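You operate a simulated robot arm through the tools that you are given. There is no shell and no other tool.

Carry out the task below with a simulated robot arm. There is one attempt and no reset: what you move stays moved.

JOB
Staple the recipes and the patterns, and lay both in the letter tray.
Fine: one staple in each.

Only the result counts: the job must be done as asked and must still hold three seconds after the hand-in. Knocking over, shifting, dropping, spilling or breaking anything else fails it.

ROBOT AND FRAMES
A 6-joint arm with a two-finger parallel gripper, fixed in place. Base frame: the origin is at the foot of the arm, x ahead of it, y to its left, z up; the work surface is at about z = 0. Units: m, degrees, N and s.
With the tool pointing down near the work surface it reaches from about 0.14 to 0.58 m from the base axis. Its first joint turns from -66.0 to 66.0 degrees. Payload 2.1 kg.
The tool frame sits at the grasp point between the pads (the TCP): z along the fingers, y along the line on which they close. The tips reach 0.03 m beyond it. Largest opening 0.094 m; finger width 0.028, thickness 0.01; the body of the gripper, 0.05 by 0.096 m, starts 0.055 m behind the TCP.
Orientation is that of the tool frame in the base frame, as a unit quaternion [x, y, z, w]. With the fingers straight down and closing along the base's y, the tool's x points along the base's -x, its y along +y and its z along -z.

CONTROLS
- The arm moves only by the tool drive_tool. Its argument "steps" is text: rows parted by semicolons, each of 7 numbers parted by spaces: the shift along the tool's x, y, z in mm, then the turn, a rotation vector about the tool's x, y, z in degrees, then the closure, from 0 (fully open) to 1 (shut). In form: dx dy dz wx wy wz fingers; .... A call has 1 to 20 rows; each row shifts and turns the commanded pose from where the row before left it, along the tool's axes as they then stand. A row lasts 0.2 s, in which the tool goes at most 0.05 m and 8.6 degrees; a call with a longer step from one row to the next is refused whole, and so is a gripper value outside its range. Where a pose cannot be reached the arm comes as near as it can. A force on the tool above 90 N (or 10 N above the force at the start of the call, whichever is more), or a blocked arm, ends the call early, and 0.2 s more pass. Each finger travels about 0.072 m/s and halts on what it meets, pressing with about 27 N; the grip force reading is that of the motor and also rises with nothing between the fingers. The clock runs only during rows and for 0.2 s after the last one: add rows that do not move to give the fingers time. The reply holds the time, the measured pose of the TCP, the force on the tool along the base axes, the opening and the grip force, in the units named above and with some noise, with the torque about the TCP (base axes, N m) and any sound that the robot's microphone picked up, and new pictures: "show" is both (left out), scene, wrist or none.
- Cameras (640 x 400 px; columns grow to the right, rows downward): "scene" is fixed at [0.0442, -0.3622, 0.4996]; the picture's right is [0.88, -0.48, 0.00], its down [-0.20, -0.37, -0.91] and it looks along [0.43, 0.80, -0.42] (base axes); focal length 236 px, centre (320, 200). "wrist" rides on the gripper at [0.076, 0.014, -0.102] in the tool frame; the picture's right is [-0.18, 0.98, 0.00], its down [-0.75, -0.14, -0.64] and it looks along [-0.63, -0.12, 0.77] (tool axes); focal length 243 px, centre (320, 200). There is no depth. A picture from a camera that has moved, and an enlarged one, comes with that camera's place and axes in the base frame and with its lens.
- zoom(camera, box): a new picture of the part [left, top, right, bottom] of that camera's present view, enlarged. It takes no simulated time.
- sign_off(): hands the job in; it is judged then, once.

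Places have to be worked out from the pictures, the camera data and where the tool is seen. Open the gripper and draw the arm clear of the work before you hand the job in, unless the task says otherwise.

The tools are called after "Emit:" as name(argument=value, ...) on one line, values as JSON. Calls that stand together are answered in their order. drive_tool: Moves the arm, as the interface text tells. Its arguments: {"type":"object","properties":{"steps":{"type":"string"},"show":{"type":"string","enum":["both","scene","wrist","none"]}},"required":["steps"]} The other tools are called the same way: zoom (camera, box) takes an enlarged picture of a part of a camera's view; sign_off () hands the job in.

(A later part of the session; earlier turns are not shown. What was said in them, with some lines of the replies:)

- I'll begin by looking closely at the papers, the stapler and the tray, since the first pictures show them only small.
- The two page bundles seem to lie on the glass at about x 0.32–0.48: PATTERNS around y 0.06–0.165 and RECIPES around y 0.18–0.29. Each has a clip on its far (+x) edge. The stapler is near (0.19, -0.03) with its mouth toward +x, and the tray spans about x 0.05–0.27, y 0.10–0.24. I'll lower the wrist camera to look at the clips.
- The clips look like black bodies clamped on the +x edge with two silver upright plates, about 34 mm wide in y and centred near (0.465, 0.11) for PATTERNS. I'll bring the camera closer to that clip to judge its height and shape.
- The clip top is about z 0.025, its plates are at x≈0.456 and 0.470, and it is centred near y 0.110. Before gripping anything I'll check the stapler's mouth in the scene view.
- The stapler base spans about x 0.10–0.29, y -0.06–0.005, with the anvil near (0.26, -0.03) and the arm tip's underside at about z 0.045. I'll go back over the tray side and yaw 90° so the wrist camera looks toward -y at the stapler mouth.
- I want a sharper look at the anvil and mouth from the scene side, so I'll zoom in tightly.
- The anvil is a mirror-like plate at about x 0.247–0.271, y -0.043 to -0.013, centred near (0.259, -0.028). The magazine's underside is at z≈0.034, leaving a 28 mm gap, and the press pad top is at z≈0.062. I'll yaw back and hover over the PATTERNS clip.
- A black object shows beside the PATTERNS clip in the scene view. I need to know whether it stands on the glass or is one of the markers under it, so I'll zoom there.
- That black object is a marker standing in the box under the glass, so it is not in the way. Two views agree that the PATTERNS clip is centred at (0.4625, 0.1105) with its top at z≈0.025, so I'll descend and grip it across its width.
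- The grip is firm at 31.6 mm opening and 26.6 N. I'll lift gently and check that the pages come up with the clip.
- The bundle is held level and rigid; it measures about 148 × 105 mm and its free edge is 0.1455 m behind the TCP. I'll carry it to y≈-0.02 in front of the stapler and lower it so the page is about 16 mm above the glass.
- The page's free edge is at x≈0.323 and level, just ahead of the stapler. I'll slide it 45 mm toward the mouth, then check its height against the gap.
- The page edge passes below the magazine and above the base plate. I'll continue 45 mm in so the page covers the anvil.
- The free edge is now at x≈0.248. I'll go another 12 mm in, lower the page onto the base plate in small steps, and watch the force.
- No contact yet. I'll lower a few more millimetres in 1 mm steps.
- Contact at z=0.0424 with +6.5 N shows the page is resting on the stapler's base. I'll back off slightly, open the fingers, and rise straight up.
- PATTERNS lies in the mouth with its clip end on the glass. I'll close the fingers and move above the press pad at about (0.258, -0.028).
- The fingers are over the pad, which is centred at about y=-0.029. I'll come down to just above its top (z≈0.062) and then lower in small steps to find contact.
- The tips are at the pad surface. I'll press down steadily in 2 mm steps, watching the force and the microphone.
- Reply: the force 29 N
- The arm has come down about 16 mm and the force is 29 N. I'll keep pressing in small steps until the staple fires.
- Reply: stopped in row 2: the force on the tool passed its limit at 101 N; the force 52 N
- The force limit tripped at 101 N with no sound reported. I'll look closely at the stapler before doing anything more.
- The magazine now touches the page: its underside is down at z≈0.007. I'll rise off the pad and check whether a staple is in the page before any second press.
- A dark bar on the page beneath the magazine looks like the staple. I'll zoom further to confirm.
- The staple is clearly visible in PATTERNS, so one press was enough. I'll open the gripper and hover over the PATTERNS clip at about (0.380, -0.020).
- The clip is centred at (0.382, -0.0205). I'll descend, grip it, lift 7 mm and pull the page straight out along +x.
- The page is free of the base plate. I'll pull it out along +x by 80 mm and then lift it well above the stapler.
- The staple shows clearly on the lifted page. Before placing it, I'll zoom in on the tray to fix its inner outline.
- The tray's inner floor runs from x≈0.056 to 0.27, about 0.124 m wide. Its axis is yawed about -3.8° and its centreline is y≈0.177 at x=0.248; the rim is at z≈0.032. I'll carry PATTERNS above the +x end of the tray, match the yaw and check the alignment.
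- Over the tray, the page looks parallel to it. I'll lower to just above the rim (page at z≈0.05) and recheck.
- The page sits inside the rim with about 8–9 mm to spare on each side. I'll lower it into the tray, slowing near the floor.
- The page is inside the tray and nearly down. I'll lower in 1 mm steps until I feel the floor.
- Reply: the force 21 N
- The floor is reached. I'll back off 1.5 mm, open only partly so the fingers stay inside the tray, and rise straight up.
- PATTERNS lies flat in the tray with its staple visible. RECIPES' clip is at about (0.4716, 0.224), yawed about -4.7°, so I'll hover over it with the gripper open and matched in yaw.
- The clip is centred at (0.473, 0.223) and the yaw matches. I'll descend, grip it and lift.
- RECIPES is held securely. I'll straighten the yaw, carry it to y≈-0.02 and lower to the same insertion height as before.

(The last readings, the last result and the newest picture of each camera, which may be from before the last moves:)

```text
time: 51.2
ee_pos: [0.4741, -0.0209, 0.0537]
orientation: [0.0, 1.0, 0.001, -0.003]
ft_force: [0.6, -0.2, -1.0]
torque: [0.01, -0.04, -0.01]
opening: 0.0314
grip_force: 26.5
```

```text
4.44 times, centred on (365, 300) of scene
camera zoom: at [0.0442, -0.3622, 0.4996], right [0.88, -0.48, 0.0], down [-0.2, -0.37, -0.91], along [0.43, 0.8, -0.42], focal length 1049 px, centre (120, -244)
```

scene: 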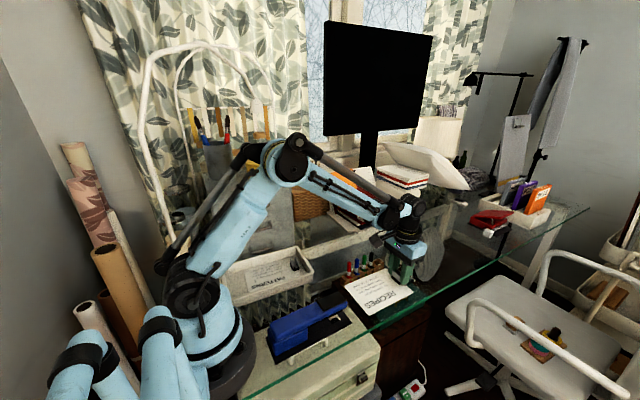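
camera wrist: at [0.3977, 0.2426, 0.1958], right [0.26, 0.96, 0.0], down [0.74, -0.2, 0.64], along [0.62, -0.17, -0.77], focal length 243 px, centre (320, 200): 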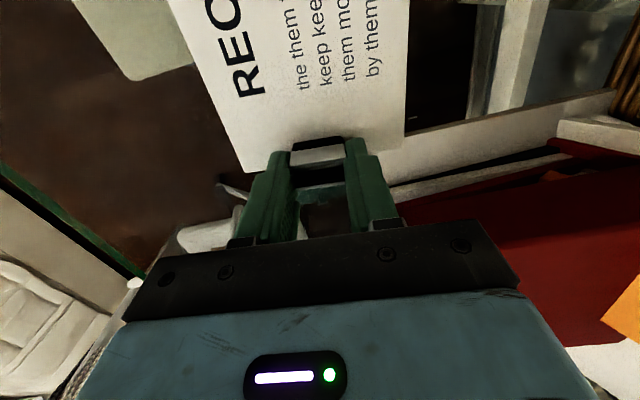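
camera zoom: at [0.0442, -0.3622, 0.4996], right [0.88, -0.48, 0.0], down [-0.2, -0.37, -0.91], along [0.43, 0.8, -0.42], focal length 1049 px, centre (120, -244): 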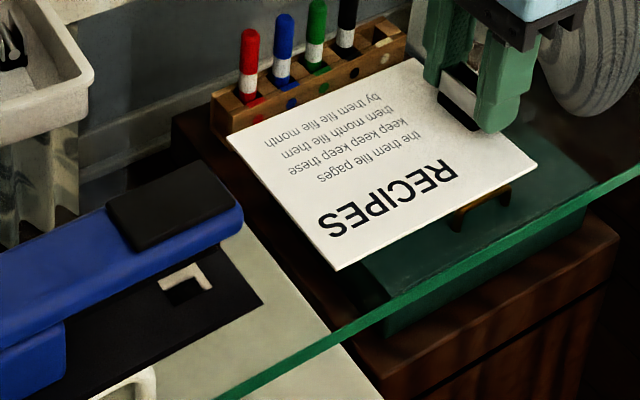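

The stapler hasn't shifted and RECIPES' free edge is at x≈0.330, level. I'll slide it in as before and check the mouth.

Emit:
drive_tool(steps="15 0 0 0 0 0 1; 15 0 0 0 0 0 1; 15 0 0 0 0 0 1; 10 0 0 0 0 0 1; 10 0 0 0 0 0 1; 0 0 0 0 0 0 1", show="scene")

Emit:
zoom(camera="scene", box=[300, 275, 370, 335])

```text
time: 52.6
ee_pos: [0.4068, -0.0199, 0.0547]
orientation: [0.0, 1.0, 0.0, -0.003]
ft_force: [0.5, -0.2, -1.6]
torque: [0.02, -0.05, -0.01]
opening: 0.0317
grip_force: 26.6
```

scene: 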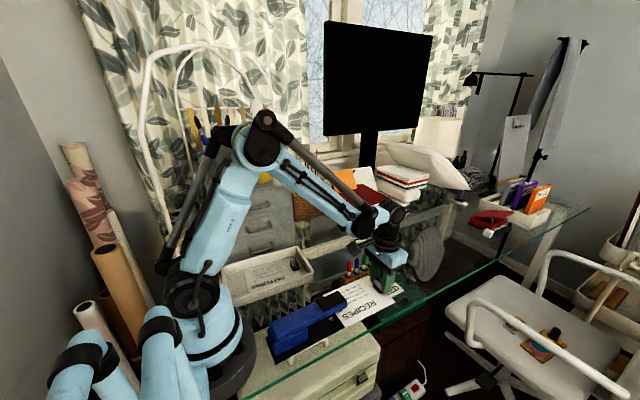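

```text
6.67 times, centred on (335, 305) of scene
camera zoom: at [0.0442, -0.3622, 0.4996], right [0.88, -0.48, 0.0], down [-0.2, -0.37, -0.91], along [0.43, 0.8, -0.42], focal length 1574 px, centre (220, -500)
```

zoom: 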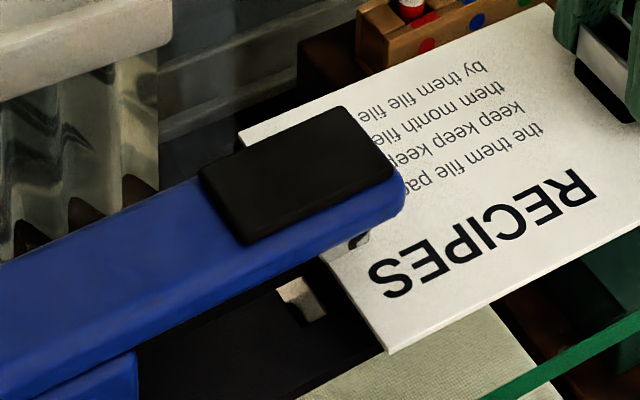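

It is entering the mouth cleanly. I'll go another 25 mm in and then lower until the page touches the base plate.

Emit:
drive_tool(steps="8 0 0 0 0 0 1; 8 0 0 0 0 0 1; 8 0 0 0 0 0 1; 0 0 3 0 0 0 1; 0 0 3 0 0 0 1; 0 0 2 0 0 0 1; 0 0 1 0 0 0 1; 0 0 1 0 0 0 1; 0 0 1 0 0 0 1; 0 0 0 0 0 0 1", show="scene")

Emit:
zoom(camera="scene", box=[300, 275, 370, 335])

```text
time: 54.8
ee_pos: [0.3834, -0.0209, 0.0454]
orientation: [-0.001, 1.0, 0.0, -0.003]
ft_force: [0.3, 0.4, 0.0]
torque: [0.0, -0.03, -0.03]
opening: 0.0316
grip_force: 26.3
```

scene: 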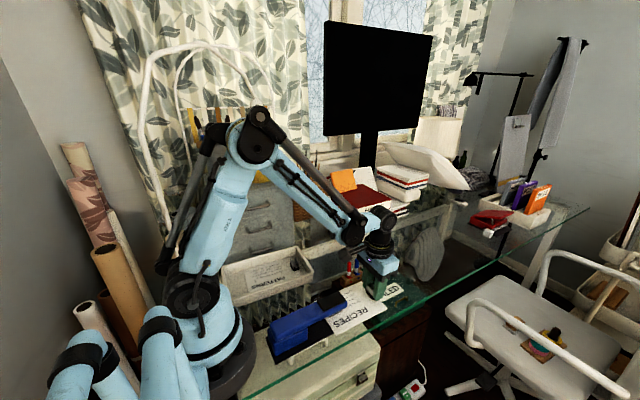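

```text
6.67 times, centred on (335, 305) of scene
camera zoom: at [0.0442, -0.3622, 0.4996], right [0.88, -0.48, 0.0], down [-0.2, -0.37, -0.91], along [0.43, 0.8, -0.42], focal length 1574 px, centre (220, -500)
```

zoom: 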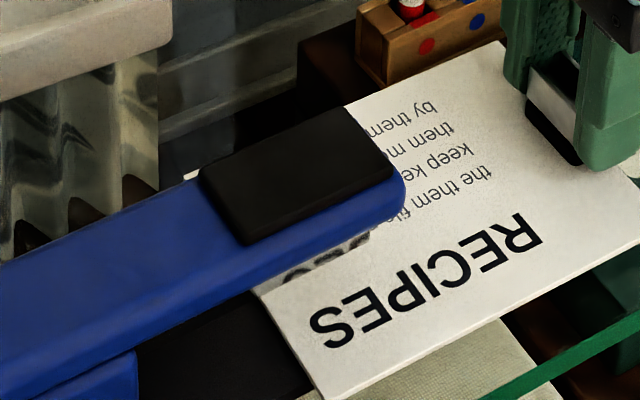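

Emit:
drive_tool(steps="2 0 0 0 0 0 1; 0 0 1 0 0 0 1; 0 0 1 0 0 0 1; 0 0 0 0 0 0 1", show="none")

```text
time: 55.8
ee_pos: [0.3832, -0.0205, 0.0435]
orientation: [0.0, 1.0, 0.0, -0.003]
ft_force: [1.2, 0.7, 6.8]
torque: [-0.01, 0.73, -0.07]
opening: 0.0315
grip_force: 27.4
```

RECIPES is touching the base (+6.8 N). I'll release, rise, then close the fingers and go above the press pad.

Emit:
drive_tool(steps="0 0 -1 0 0 0 1; 0 0 0 0 0 0 0.6; 0 0 0 0 0 0 0.4; 0 0 0 0 0 0 0; 0 0 0 0 0 0 0; 0 0 -10 0 0 0 0; 0 0 -20 0 0 0 0; 0 0 -30 0 0 0 0; 0 0 -30 0 0 0 0; 0 0 0 0 0 0 0; 41 -2 0 0 0 0 0.5; 41 -3 0 0 0 0 1; 42 -3 0 0 0 0 1; 0 0 0 0 0 0 1; 0 0 0 0 0 0 1; 0 0 0 0 0 0 1", show="both")

Emit:
zoom(camera="scene", box=[260, 240, 400, 340])

Emit:
zoom(camera="wrist", box=[220, 60, 420, 240])

```text
time: 59.2
ee_pos: [0.2581, -0.0297, 0.1344]
orientation: [0.0, 1.0, 0.0, -0.003]
ft_force: [0.3, 0.0, -0.5]
torque: [0.01, -0.03, 0.03]
opening: 0.0
grip_force: 27.7
camera wrist: at [0.1822, -0.0145, 0.2371], right [0.18, 0.98, 0.0], down [0.76, -0.14, 0.64], along [0.63, -0.12, -0.77], focal length 243 px, centre (320, 200)
```

scene: 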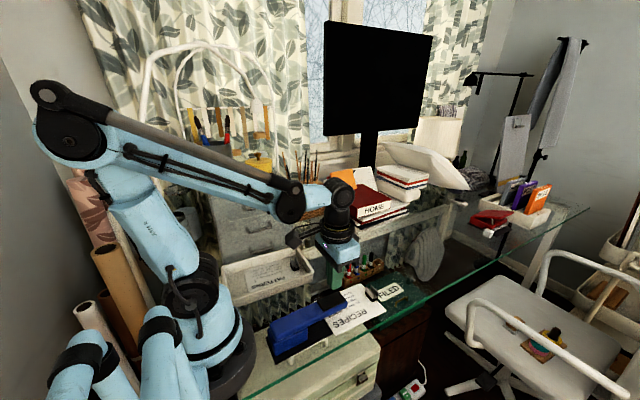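
wrist: 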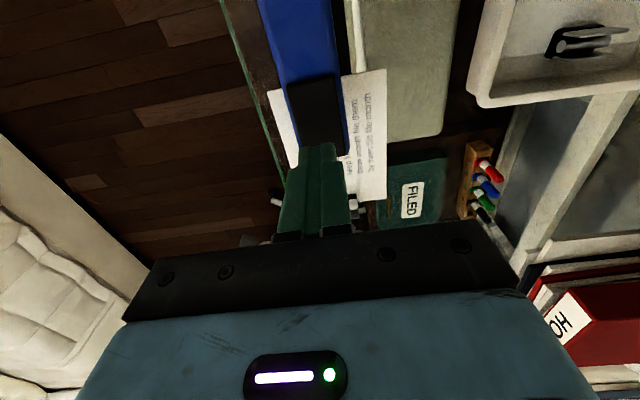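

```text
4.00 times, centred on (330, 290) of scene
camera zoom: at [0.0442, -0.3622, 0.4996], right [0.88, -0.48, 0.0], down [-0.2, -0.37, -0.91], along [0.43, 0.8, -0.42], focal length 944 px, centre (280, -160)
```

zoom: 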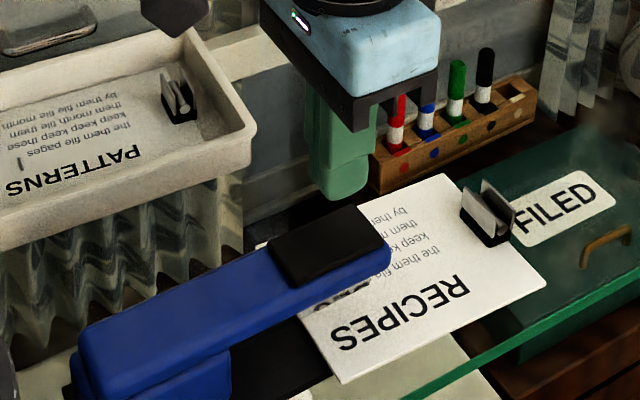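

```text
2.22 times, centred on (320, 150) of wrist
camera zoom: at [0.1822, -0.0145, 0.2371], right [0.18, 0.98, 0.0], down [0.76, -0.14, 0.64], along [0.63, -0.12, -0.77], focal length 539 px, centre (320, 311)
```

zoom: 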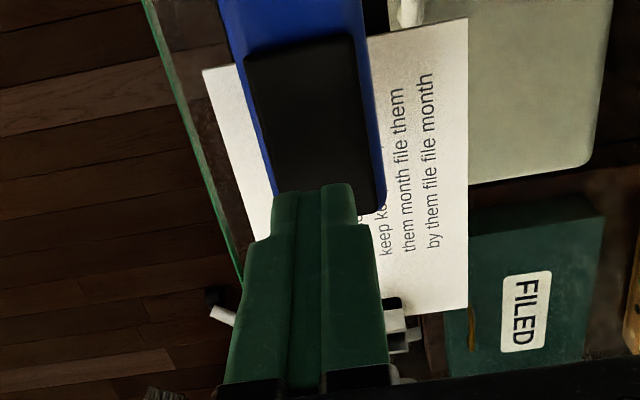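

The setup matches the first one. I'll repeat the same press, coming down to the pad and through its travel.

Emit:
drive_tool(steps="0 0 20 0 0 0 1; 0 0 14 0 0 0 1; 0 0 3 0 0 0 1; 0 0 2 0 0 0 1; 0 0 2 0 0 0 1; 0 0 2 0 0 0 1; 0 0 2 0 0 0 1; 0 0 2 0 0 0 1; 0 0 2 0 0 0 1; 0 0 2 0 0 0 1; 0 0 2 0 0 0 1; 0 0 2 0 0 0 1; 0 0 2 0 0 0 1; 0 0 0 0 0 0 1", show="scene")

Emit:
zoom(camera="scene", box=[315, 290, 365, 325])

```text
time: 62.2
ee_pos: [0.2583, -0.0282, 0.0772]
orientation: [0.001, 1.0, 0.0, -0.003]
ft_force: [-0.6, -1.3, 35.5]
torque: [-0.08, 0.48, 0.06]
opening: 0.0
grip_force: 26.9
```

scene: 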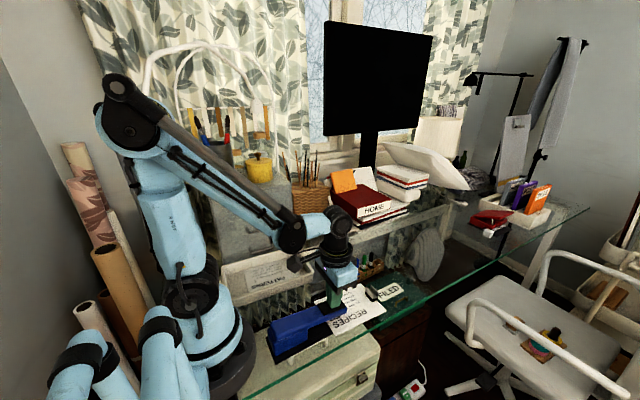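

```text
11.43 times, centred on (340, 308) of scene
camera zoom: at [0.0441, -0.3622, 0.4996], right [0.88, -0.48, 0.0], down [-0.2, -0.37, -0.91], along [0.43, 0.8, -0.42], focal length 2698 px, centre (91, -1029)
```

zoom: 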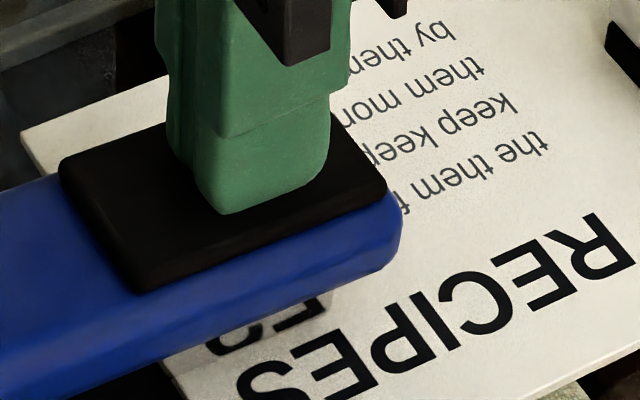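

The force is 35 N, the same stage as before. I'll finish the same stroke with the last small push.

Emit:
drive_tool(steps="0 0 1.5 0 0 0 1; 0 0 1.5 0 0 0 1; 0 0 0 0 0 0 1", show="none")

```text
time: 62.8
ee_pos: [0.2588, -0.0282, 0.0756]
orientation: [0.0, 1.0, 0.002, -0.006]
ft_force: [-3.6, 1.4, 51.3]
torque: [0.02, 0.8, -0.08]
opening: 0.0
grip_force: 27.3
stopped in row 2: the force on the tool passed its limit at 97 N (the readings are from after the stop); the commanded pose is now the measured one
```

The behaviour was identical, tripping at 97 N. I'll rise off the pad and look for the staple.

Emit:
drive_tool(steps="0 0 -5 0 0 0 1; 0 0 -10 0 0 0 1; 0 0 -15 0 0 0 1; 0 0 -25 0 0 0 1; 0 0 -30 0 0 0 1; 0 0 0 0 0 0 1", show="scene")

Emit:
zoom(camera="scene", box=[315, 290, 365, 325])

Emit:
zoom(camera="scene", box=[324, 308, 348, 326])

```text
time: 64.2
ee_pos: [0.2602, -0.028, 0.1621]
orientation: [0.0, 1.0, 0.001, -0.004]
ft_force: [-0.4, -1.2, -0.1]
torque: [0.01, -0.01, -0.01]
opening: 0.0
grip_force: 27.1
```

scene: 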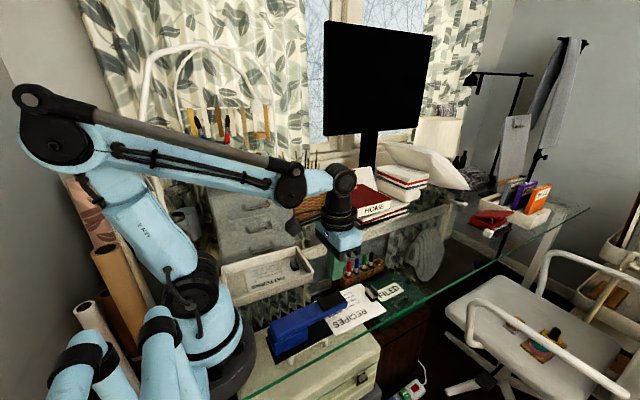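

```text
11.43 times, centred on (340, 308) of scene
camera zoom: at [0.0442, -0.3622, 0.4996], right [0.88, -0.48, 0.0], down [-0.2, -0.37, -0.91], along [0.43, 0.8, -0.42], focal length 2698 px, centre (91, -1029)
```

zoom: 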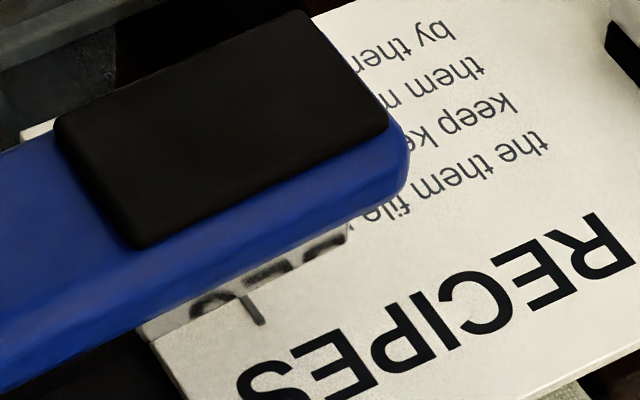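

```text
16.00 times, centred on (336, 317) of scene
camera zoom: at [0.0442, -0.3622, 0.4996], right [0.88, -0.48, 0.0], down [-0.2, -0.37, -0.91], along [0.43, 0.8, -0.42], focal length 3777 px, centre (64, -1672)
```

zoom: 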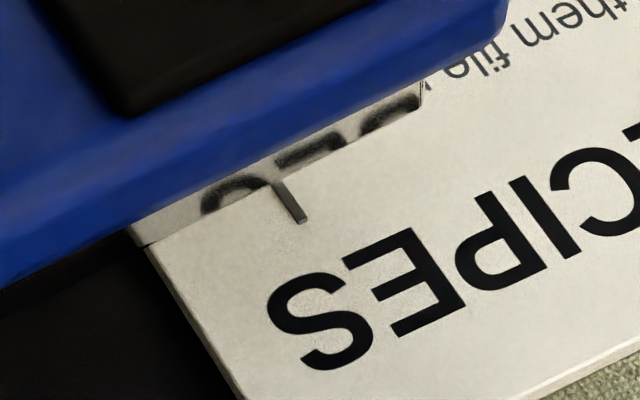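

RECIPES now has its staple at the same spot. I'll open the gripper and hover over its clip again.

Emit:
drive_tool(steps="-40 3 0 0 0 0 0.5; -40 3 0 0 0 0 0; -42 2 0 0 0 0 0; 0 0 30 0 0 0 0; 0 0 35 0 0 0 0; 0 0 0 0 0 0 0; 0 0 0 0 0 0 0", show="wrist")

Emit:
zoom(camera="wrist", box=[250, 70, 390, 180])

```text
time: 65.8
ee_pos: [0.3814, -0.0209, 0.0953]
orientation: [-0.001, 1.0, 0.001, -0.004]
ft_force: [-0.5, -0.5, 0.3]
torque: [0.03, 0.02, -0.01]
opening: 0.0944
grip_force: 0.1
camera wrist: at [0.3054, -0.0061, 0.1974], right [0.18, 0.98, 0.0], down [0.76, -0.14, 0.63], along [0.62, -0.12, -0.77], focal length 243 px, centre (320, 200)
```

wrist: 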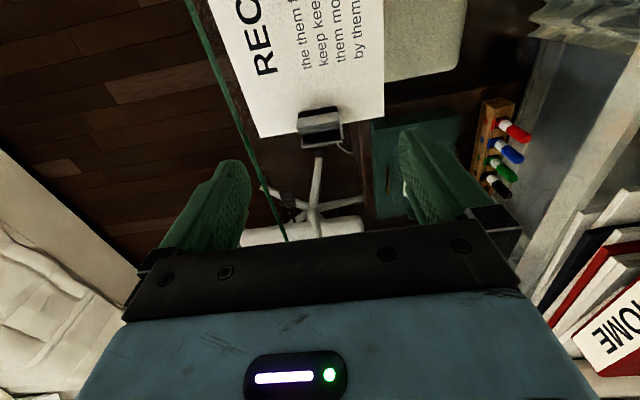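

```text
3.64 times, centred on (320, 125) of wrist
camera zoom: at [0.3054, -0.0061, 0.1974], right [0.18, 0.98, 0.0], down [0.76, -0.14, 0.63], along [0.62, -0.12, -0.77], focal length 882 px, centre (320, 473)
```

zoom: 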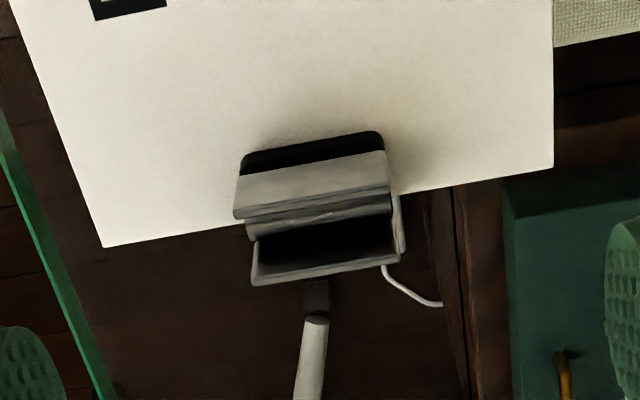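

The clip is at about (0.383, -0.021). I'll descend, grip, lift 7 mm, pull out along +x and raise it.

Emit:
drive_tool(steps="-2 -0.5 20 0 0 0 0; 0 0 20 0 0 0 0; 0 0 17 0 0 0 0; 0 0 0 0 0 0 0; 0 0 0 0 0 0 0.5; 0 0 0 0 0 0 0.7; 0 0 0 0 0 0 1; 0 0 0 0 0 0 1; 0 0 0 0 0 0 1; 0 0 -3 0 0 0 1; 0 0 -4 0 0 0 1; 0 0 0 0 0 0 1", show="scene")

Emit:
zoom(camera="scene", box=[310, 270, 400, 335])

```text
time: 68.4
ee_pos: [0.3831, -0.021, 0.0461]
orientation: [-0.001, 1.0, 0.001, -0.004]
ft_force: [0.2, -0.7, -0.1]
torque: [0.01, -0.04, 0.01]
opening: 0.0314
grip_force: 27.5
```

scene: 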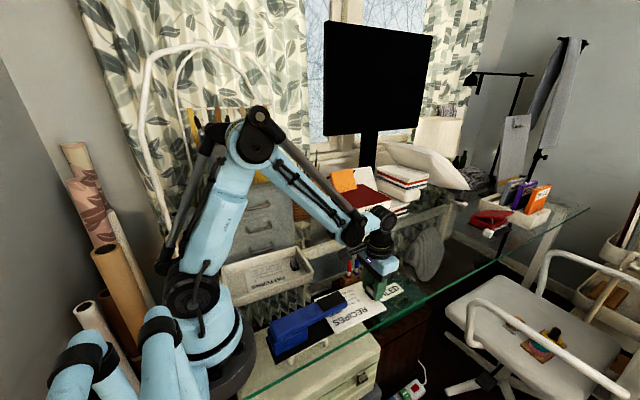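

```text
6.15 times, centred on (355, 302) of scene
camera zoom: at [0.0442, -0.3622, 0.4996], right [0.88, -0.48, 0.0], down [-0.2, -0.37, -0.91], along [0.43, 0.8, -0.42], focal length 1453 px, centre (105, -431)
```

zoom: 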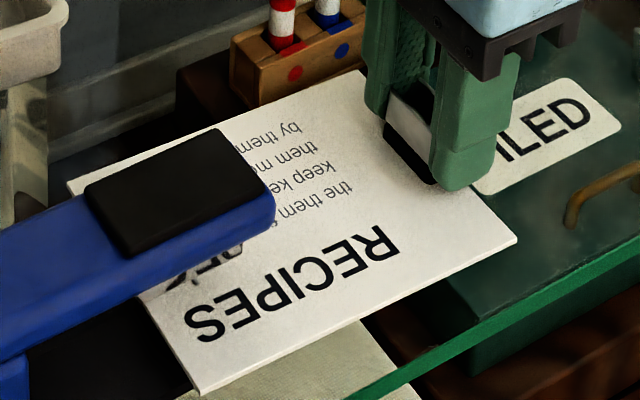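

The grip is good and the page has lifted clear. I'll pull it out and raise it.

Emit:
drive_tool(steps="-8 0 0 0 0 0 1; -16 0 0 0 0 0 1; -18 0 0 0 0 0 1; -18 0 0 0 0 0 1; -20 0 0 0 0 0 1; 0 0 -20 0 0 0 1; 0 0 -30 0 0 0 1; 0 0 -30 0 0 0 1; 0 0 -14 0 0 0 1; 0 0 0 0 0 0 1", show="both")

Emit:
zoom(camera="scene", box=[210, 215, 410, 325])

Emit:
zoom(camera="scene", box=[210, 235, 330, 315])

```text
time: 70.6
ee_pos: [0.4626, -0.0211, 0.1375]
orientation: [0.0, 1.0, 0.0, -0.005]
ft_force: [0.7, 0.0, -0.2]
torque: [-0.04, -0.07, -0.02]
opening: 0.0316
grip_force: 26.7
camera wrist: at [0.3867, -0.0067, 0.241], right [0.18, 0.98, 0.0], down [0.76, -0.14, 0.63], along [0.62, -0.12, -0.77], focal length 243 px, centre (320, 200)
```

scene: 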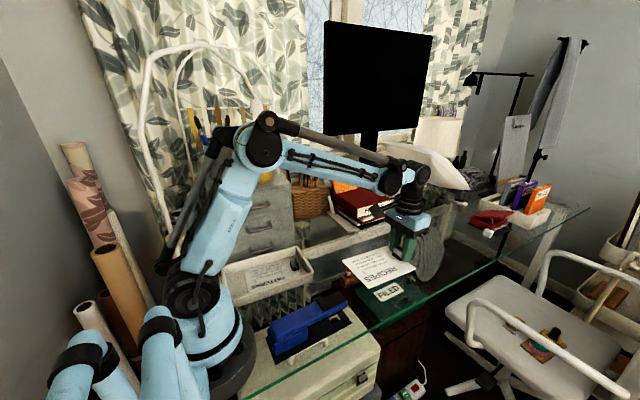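
wrist: 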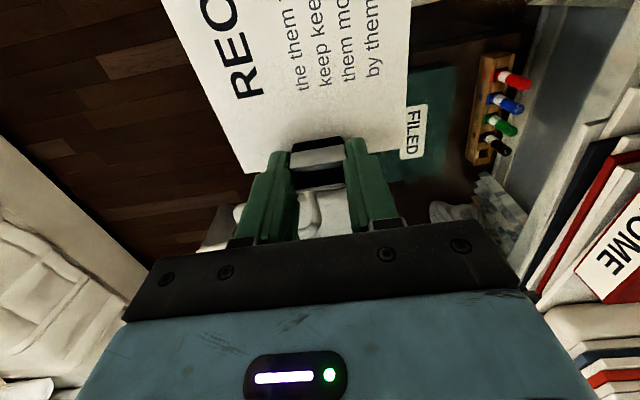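

```text
3.20 times, centred on (310, 270) of scene
camera zoom: at [0.0442, -0.3622, 0.4996], right [0.88, -0.48, 0.0], down [-0.2, -0.37, -0.91], along [0.43, 0.8, -0.42], focal length 755 px, centre (352, -24)
```

zoom: 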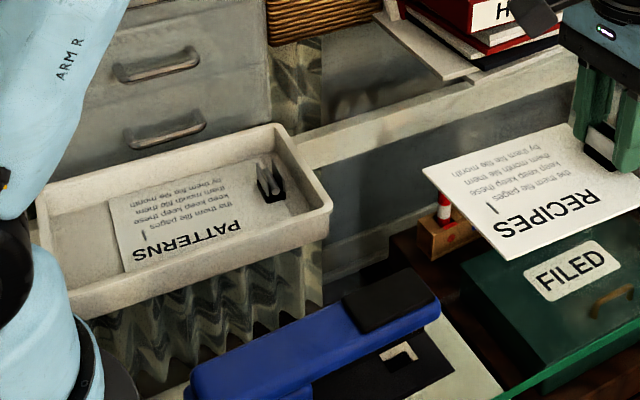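

```text
5.00 times, centred on (270, 275) of scene
camera zoom: at [0.0442, -0.3622, 0.4996], right [0.88, -0.48, 0.0], down [-0.2, -0.37, -0.91], along [0.43, 0.8, -0.42], focal length 1180 px, centre (570, -175)
```

zoom: 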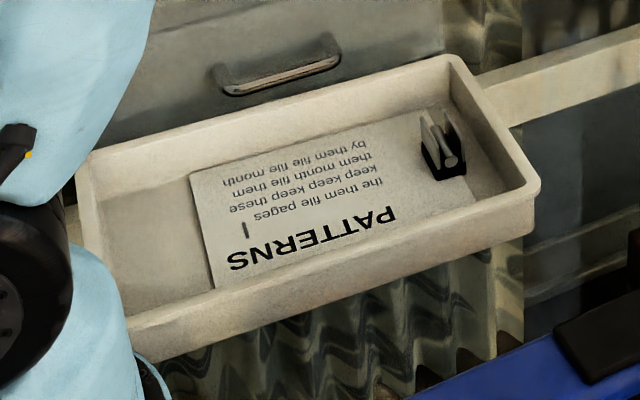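

RECIPES is stapled too, and PATTERNS lies in the tray with its clip starting at x≈0.235. I'll put RECIPES further toward -x (TCP near x 0.210, y 0.179) so it lies flat on PATTERNS without riding on that clip.

Emit:
drive_tool(steps="21 40 0 0 0 0 1; 21 40 0 0 0 0 1; 21 41 0 0 0 0 1; 38 16 0 0 0 0 1; 38 16 0 0 0 0 1; 38 16 0 0 0 0 1; 38 16 0 0 0 0 1; 38 15.5 0 0 0 3.8 1; 0 0 0 0 0 0 1; 0 0 0 0 0 0 1", show="both")

Emit:
zoom(camera="scene", box=[190, 200, 330, 320])

Emit:
zoom(camera="wrist", box=[160, 0, 440, 220])

```text
time: 72.8
ee_pos: [0.2095, 0.1803, 0.1398]
orientation: [0.032, 0.999, 0.001, -0.004]
ft_force: [-0.1, -0.2, -1.1]
torque: [0.02, -0.05, 0.02]
opening: 0.0315
grip_force: 26.5
camera wrist: at [0.1344, 0.2002, 0.2428], right [0.25, 0.97, 0.0], down [0.75, -0.19, 0.63], along [0.61, -0.16, -0.77], focal length 243 px, centre (320, 200)
```

scene: 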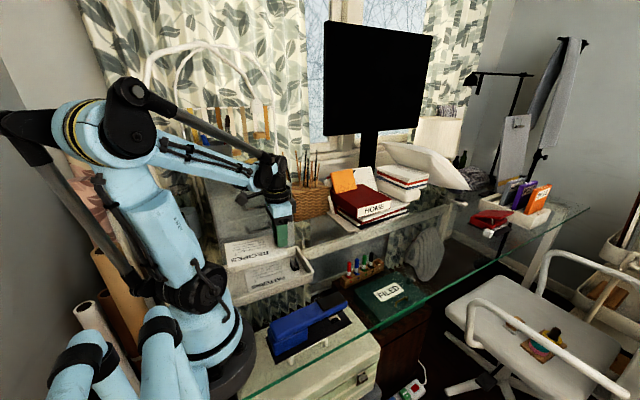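
wrist: 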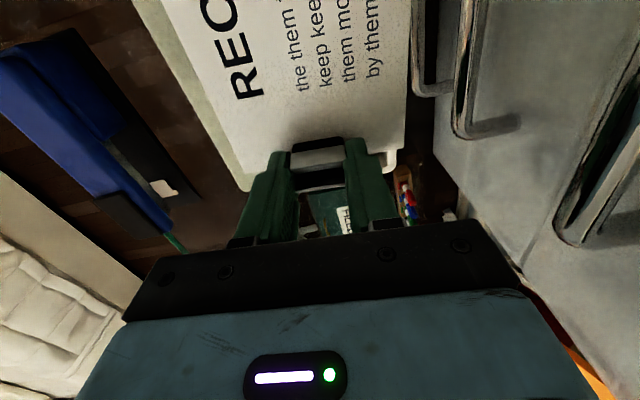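

```text
3.33 times, centred on (260, 260) of scene
camera zoom: at [0.0442, -0.3622, 0.4996], right [0.88, -0.48, 0.0], down [-0.2, -0.37, -0.91], along [0.43, 0.8, -0.42], focal length 787 px, centre (520, 0)
```

zoom: 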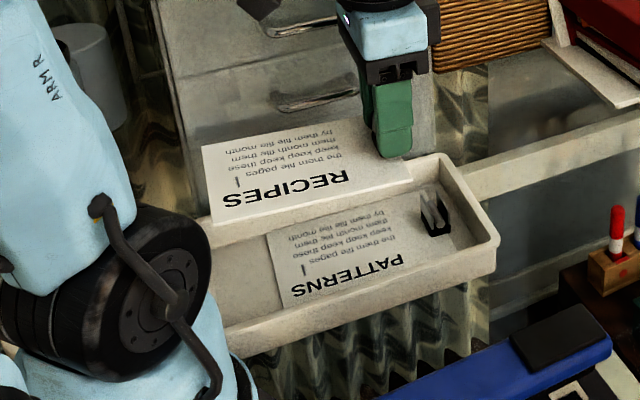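

```text
1.82 times, centred on (300, 110) of wrist
camera zoom: at [0.1344, 0.2002, 0.2428], right [0.25, 0.97, 0.0], down [0.75, -0.19, 0.63], along [0.61, -0.16, -0.77], focal length 441 px, centre (356, 364)
```

zoom: 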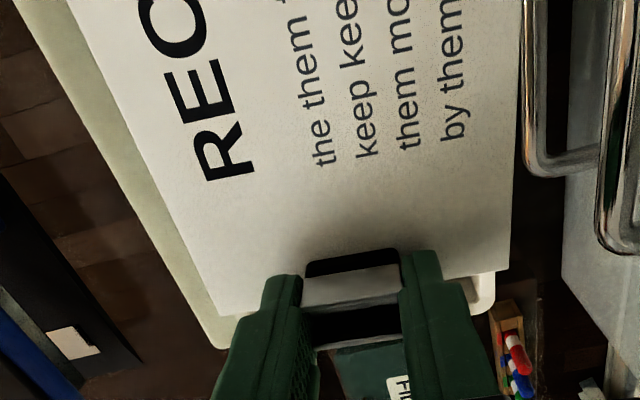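

RECIPES is over the tray and parallel to it. I'll lower to just above the rim and recheck.

Emit:
drive_tool(steps="0 0 20 0 0 0 1; 0 0 15 0 0 0 1; 0 0 12 0 0 0 1; 0 0 0 0 0 0 1; 0 0 0 0 0 0 1", show="both")

Emit:
zoom(camera="scene", box=[200, 225, 320, 315])

Emit:
zoom(camera="wrist", box=[160, 0, 440, 220])

```text
time: 74.0
ee_pos: [0.2095, 0.1797, 0.0923]
orientation: [0.034, 0.999, 0.002, -0.005]
ft_force: [-0.3, 0.1, -0.1]
torque: [0.02, -0.03, 0.01]
opening: 0.0316
grip_force: 27.1
camera wrist: at [0.1341, 0.1994, 0.1959], right [0.25, 0.97, 0.0], down [0.75, -0.19, 0.63], along [0.61, -0.16, -0.77], focal length 243 px, centre (320, 200)
```

scene: 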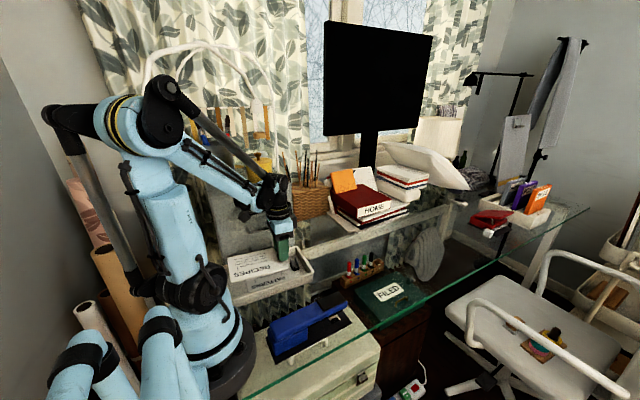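
wrist: 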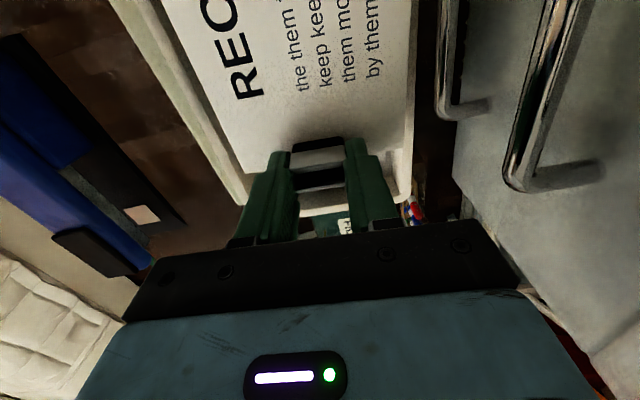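

```text
4.44 times, centred on (260, 270) of scene
camera zoom: at [0.0442, -0.3622, 0.4996], right [0.88, -0.48, 0.0], down [-0.2, -0.37, -0.91], along [0.43, 0.8, -0.42], focal length 1049 px, centre (587, -111)
```

zoom: 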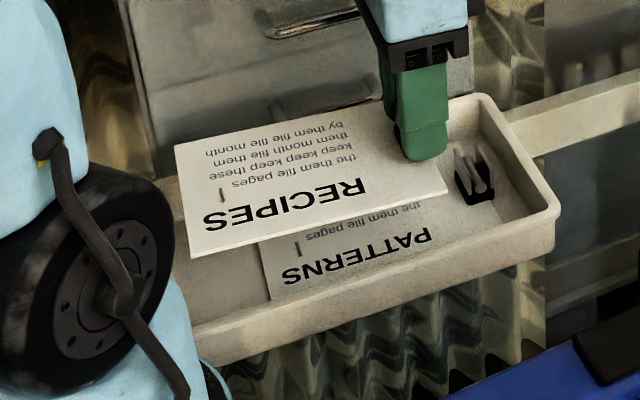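

```text
1.82 times, centred on (300, 110) of wrist
camera zoom: at [0.1341, 0.1994, 0.1959], right [0.25, 0.97, 0.0], down [0.75, -0.19, 0.63], along [0.61, -0.16, -0.77], focal length 441 px, centre (356, 364)
```

zoom: 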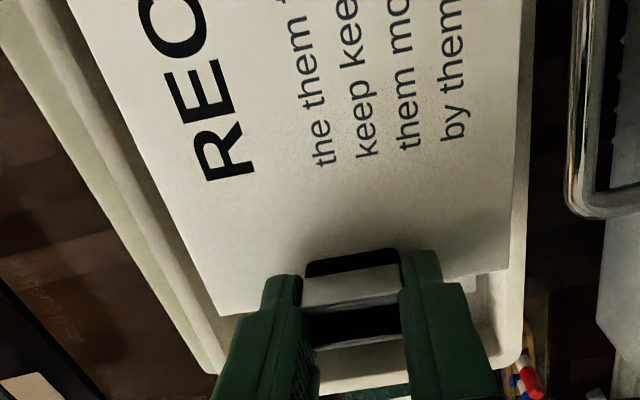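

There are 6–8 mm of margin on each side and the PATTERNS clip is clear in front. I'll lower RECIPES onto PATTERNS, slowing at the end.

Emit:
drive_tool(steps="0 0 18 0 0 0 1; 0 0 15 0 0 0 1; 0 0 6 0 0 0 1; 0 0 2 0 0 0 1; 0 0 1 0 0 0 1; 0 0 0 0 0 0 1", show="scene")

Emit:
zoom(camera="scene", box=[200, 225, 320, 315])

```text
time: 75.4
ee_pos: [0.2091, 0.1799, 0.0527]
orientation: [0.033, 0.999, 0.0, -0.005]
ft_force: [0.9, -0.2, -1.0]
torque: [-0.01, -0.01, -0.03]
opening: 0.0314
grip_force: 26.4
```

scene: 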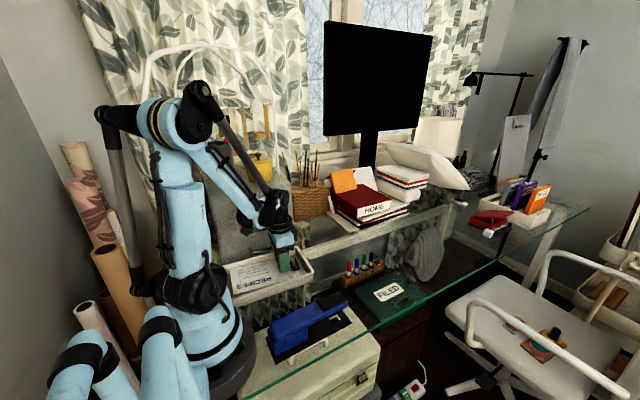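

```text
4.44 times, centred on (260, 270) of scene
camera zoom: at [0.0442, -0.3622, 0.4996], right [0.88, -0.48, 0.0], down [-0.2, -0.37, -0.91], along [0.43, 0.8, -0.42], focal length 1049 px, centre (587, -111)
```

zoom: 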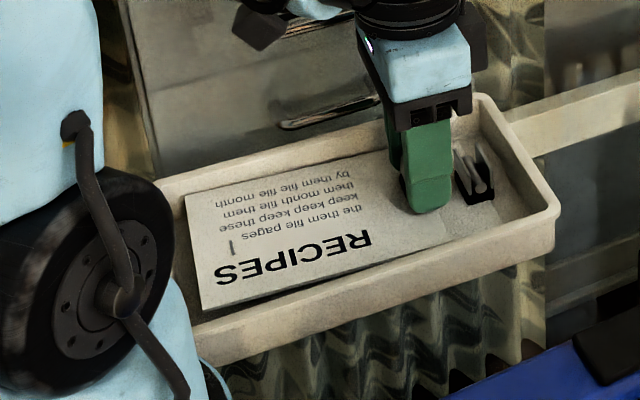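

The page is just above PATTERNS with its fingers well clear of the other clip. I'll lower it in 1 mm steps to contact.

Emit:
drive_tool(steps="0 0 2 0 0 0 1; 0 0 1 0 0 0 1; 0 0 1 0 0 0 1; 0 0 1 0 0 0 1; 0 0 0 0 0 0 1", show="none")

```text
time: 76.6
ee_pos: [0.2088, 0.1789, 0.0473]
orientation: [0.033, 0.999, 0.001, -0.004]
ft_force: [-0.3, 0.1, -0.5]
torque: [0.01, -0.05, 0.0]
opening: 0.0316
grip_force: 26.9
```

Emit:
drive_tool(steps="0 0 1 0 0 0 1; 0 0 1 0 0 0 1; 0 0 0 0 0 0 1", show="none")

```text
time: 77.4
ee_pos: [0.2083, 0.1802, 0.0449]
orientation: [0.034, 0.999, 0.001, -0.004]
ft_force: [-1.5, 0.1, 19.9]
torque: [-0.02, -0.14, 0.02]
opening: 0.0318
grip_force: 27.2
```

There is contact at 20 N. I'll back off 1.5 mm, open partly and rise straight up.

Emit:
drive_tool(steps="0 0 -1.5 0 0 0 1; 0 0 0 0 0 0 0.6; 0 0 0 0 0 0 0.5; 0 0 0 0 0 0 0.4; 0 0 0 0 0 0 0.4; 0 0 -8 0 0 0 0.4; 0 0 -20 0 0 0 0.4; 0 0 -35 0 0 0 0.4; 0 0 -40 0 0 0 0.4; 0 0 -40 0 0 0 0.4; 0 0 0 0 0 0 0.4", show="both")

Emit:
zoom(camera="scene", box=[200, 225, 320, 315])

Emit:
zoom(camera="wrist", box=[160, 0, 440, 220])

```text
time: 79.8
ee_pos: [0.2108, 0.1781, 0.1892]
orientation: [0.033, 0.999, 0.001, -0.004]
ft_force: [-0.4, 0.2, 0.3]
torque: [0.0, -0.03, 0.04]
opening: 0.0562
grip_force: 0.1
camera wrist: at [0.1356, 0.1983, 0.2914], right [0.25, 0.97, 0.0], down [0.75, -0.19, 0.63], along [0.61, -0.16, -0.77], focal length 243 px, centre (320, 200)
```

scene: 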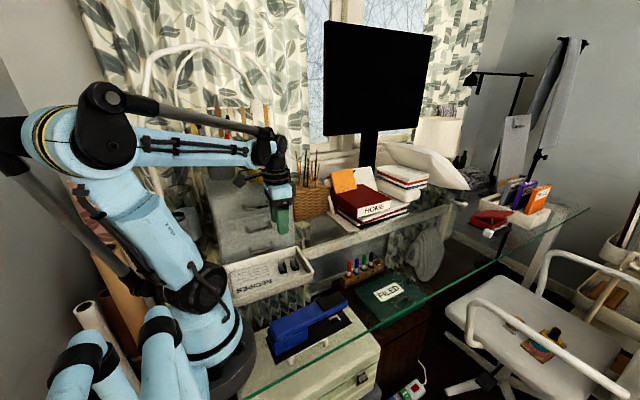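
wrist: 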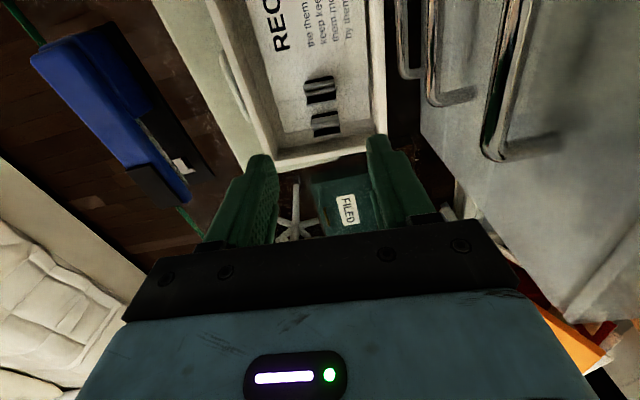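

```text
4.44 times, centred on (260, 270) of scene
camera zoom: at [0.0442, -0.3622, 0.4996], right [0.88, -0.48, 0.0], down [-0.2, -0.37, -0.91], along [0.43, 0.8, -0.42], focal length 1049 px, centre (587, -111)
```

zoom: 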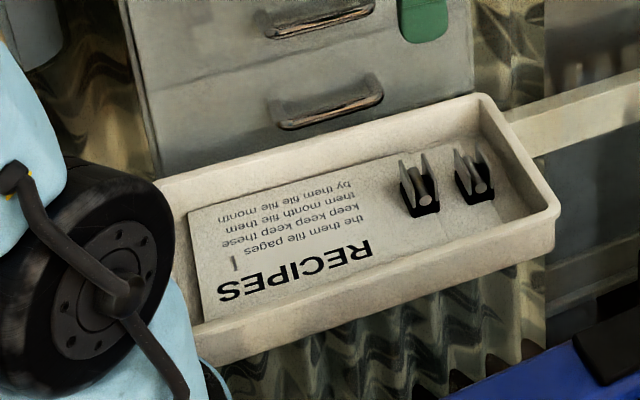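

```text
1.82 times, centred on (300, 110) of wrist
camera zoom: at [0.1356, 0.1983, 0.2914], right [0.25, 0.97, 0.0], down [0.75, -0.19, 0.63], along [0.61, -0.16, -0.77], focal length 441 px, centre (356, 364)
```

zoom: 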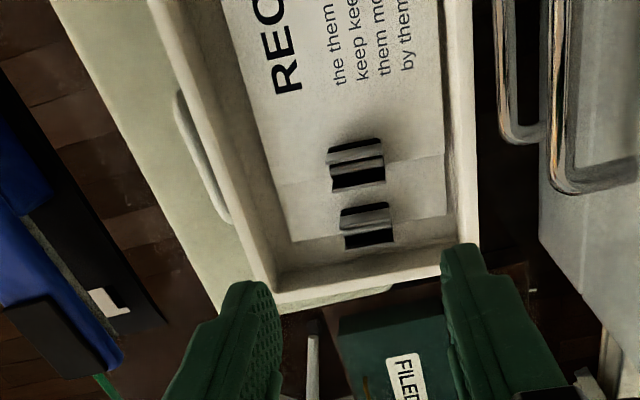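

Both bundles lie flat in the tray with the clips side by side. I'll open the gripper fully and raise the arm well clear, then compare the stapler with its starting place.

Emit:
drive_tool(steps="0 0 -40 0 0 0 0.4; -20 0 -40 0 0 -3.8 0; -20 3 -40 0 0 0 0; -20 3 -40 0 0 0 0; -20 3 -40 0 0 0 0; -20 3 -8 0 0 0 0; 0 0 0 0 0 0 0; 0 0 0 0 0 0 0", show="both")

Emit:
zoom(camera="scene", box=[310, 280, 370, 345])

Emit:
zoom(camera="scene", box=[210, 225, 330, 315])

Emit:
zoom(camera="scene", box=[260, 290, 330, 370])

```text
time: 81.6
ee_pos: [0.3125, 0.1888, 0.3952]
orientation: [0.0, 1.0, 0.0, -0.004]
ft_force: [-0.6, 0.4, -0.1]
torque: [-0.02, -0.03, 0.0]
opening: 0.0941
grip_force: 0.1
camera wrist: at [0.236, 0.2029, 0.4985], right [0.18, 0.98, 0.0], down [0.76, -0.14, 0.63], along [0.62, -0.12, -0.77], focal length 243 px, centre (320, 200)
```

scene: 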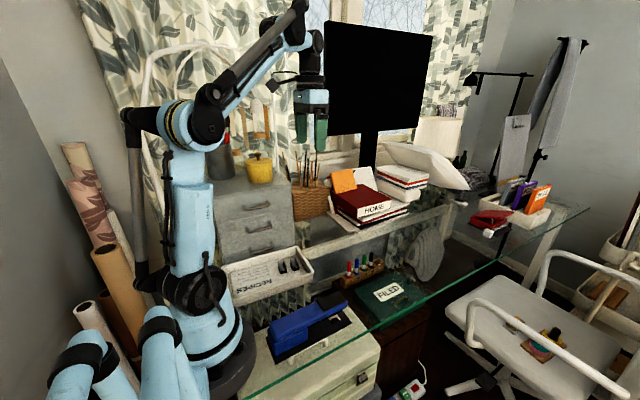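
wrist: 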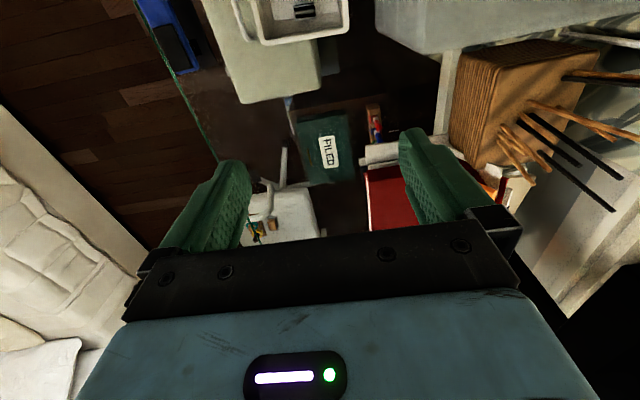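

```text
6.15 times, centred on (340, 312) of scene
camera zoom: at [0.0442, -0.3622, 0.4996], right [0.88, -0.48, 0.0], down [-0.2, -0.37, -0.91], along [0.43, 0.8, -0.42], focal length 1453 px, centre (197, -492)
```

zoom: 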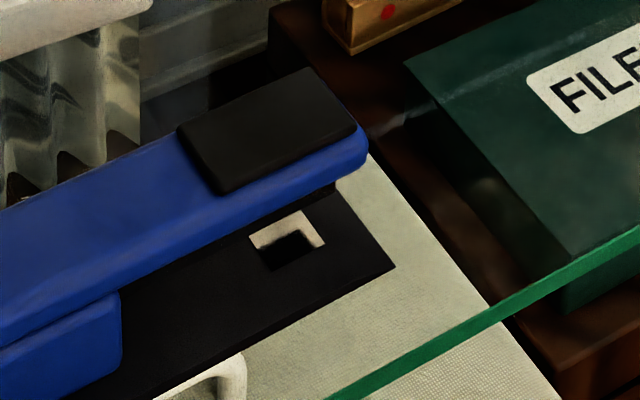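

```text
4.44 times, centred on (270, 270) of scene
camera zoom: at [0.0442, -0.3622, 0.4996], right [0.88, -0.48, 0.0], down [-0.2, -0.37, -0.91], along [0.43, 0.8, -0.42], focal length 1049 px, centre (542, -111)
```

zoom: 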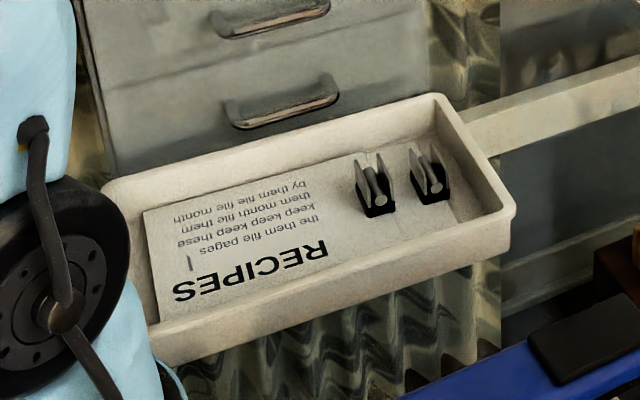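

```text
5.00 times, centred on (295, 330) of scene
camera zoom: at [0.0442, -0.3622, 0.4996], right [0.88, -0.48, 0.0], down [-0.2, -0.37, -0.91], along [0.43, 0.8, -0.42], focal length 1180 px, centre (445, -450)
```

zoom: 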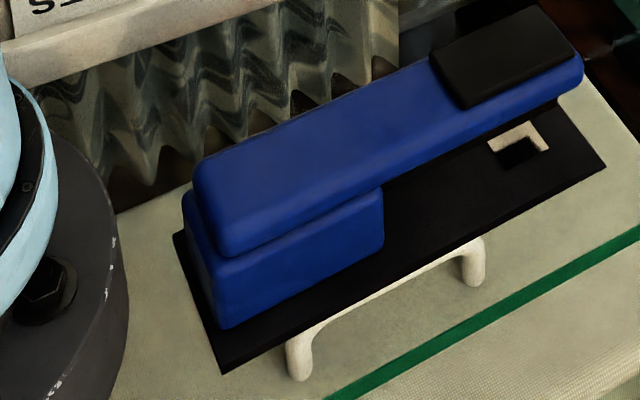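

Both bundles are in the tray with one staple each. The stapler and tray match their starting pictures, the gripper is open, and the arm is clear. I'm handing the job in.

Emit:
sign_off()

```text
The job is handed in.
```

I stapled the recipes and the patterns once each and laid both in the letter tray. I saw the staple in each bundle after it came out of the stapler.

- **In the tray:** PATTERNS is on the bottom and RECIPES lies flat on top of it. I left the clips on both, since you didn't ask for them to come off.
- **Stapling:** each bundle got one press. The force limit stopped the arm near 100 N at the end of each press. The microphone reported no click, so I relied on seeing the staples.
- **Everything else:** the stapler and tray look the same as in their starting pictures, and nothing was knocked over or dropped. The gripper is open and the arm is clear of the work.

The job is handed in; the reply only confirmed that and gave no verdict.
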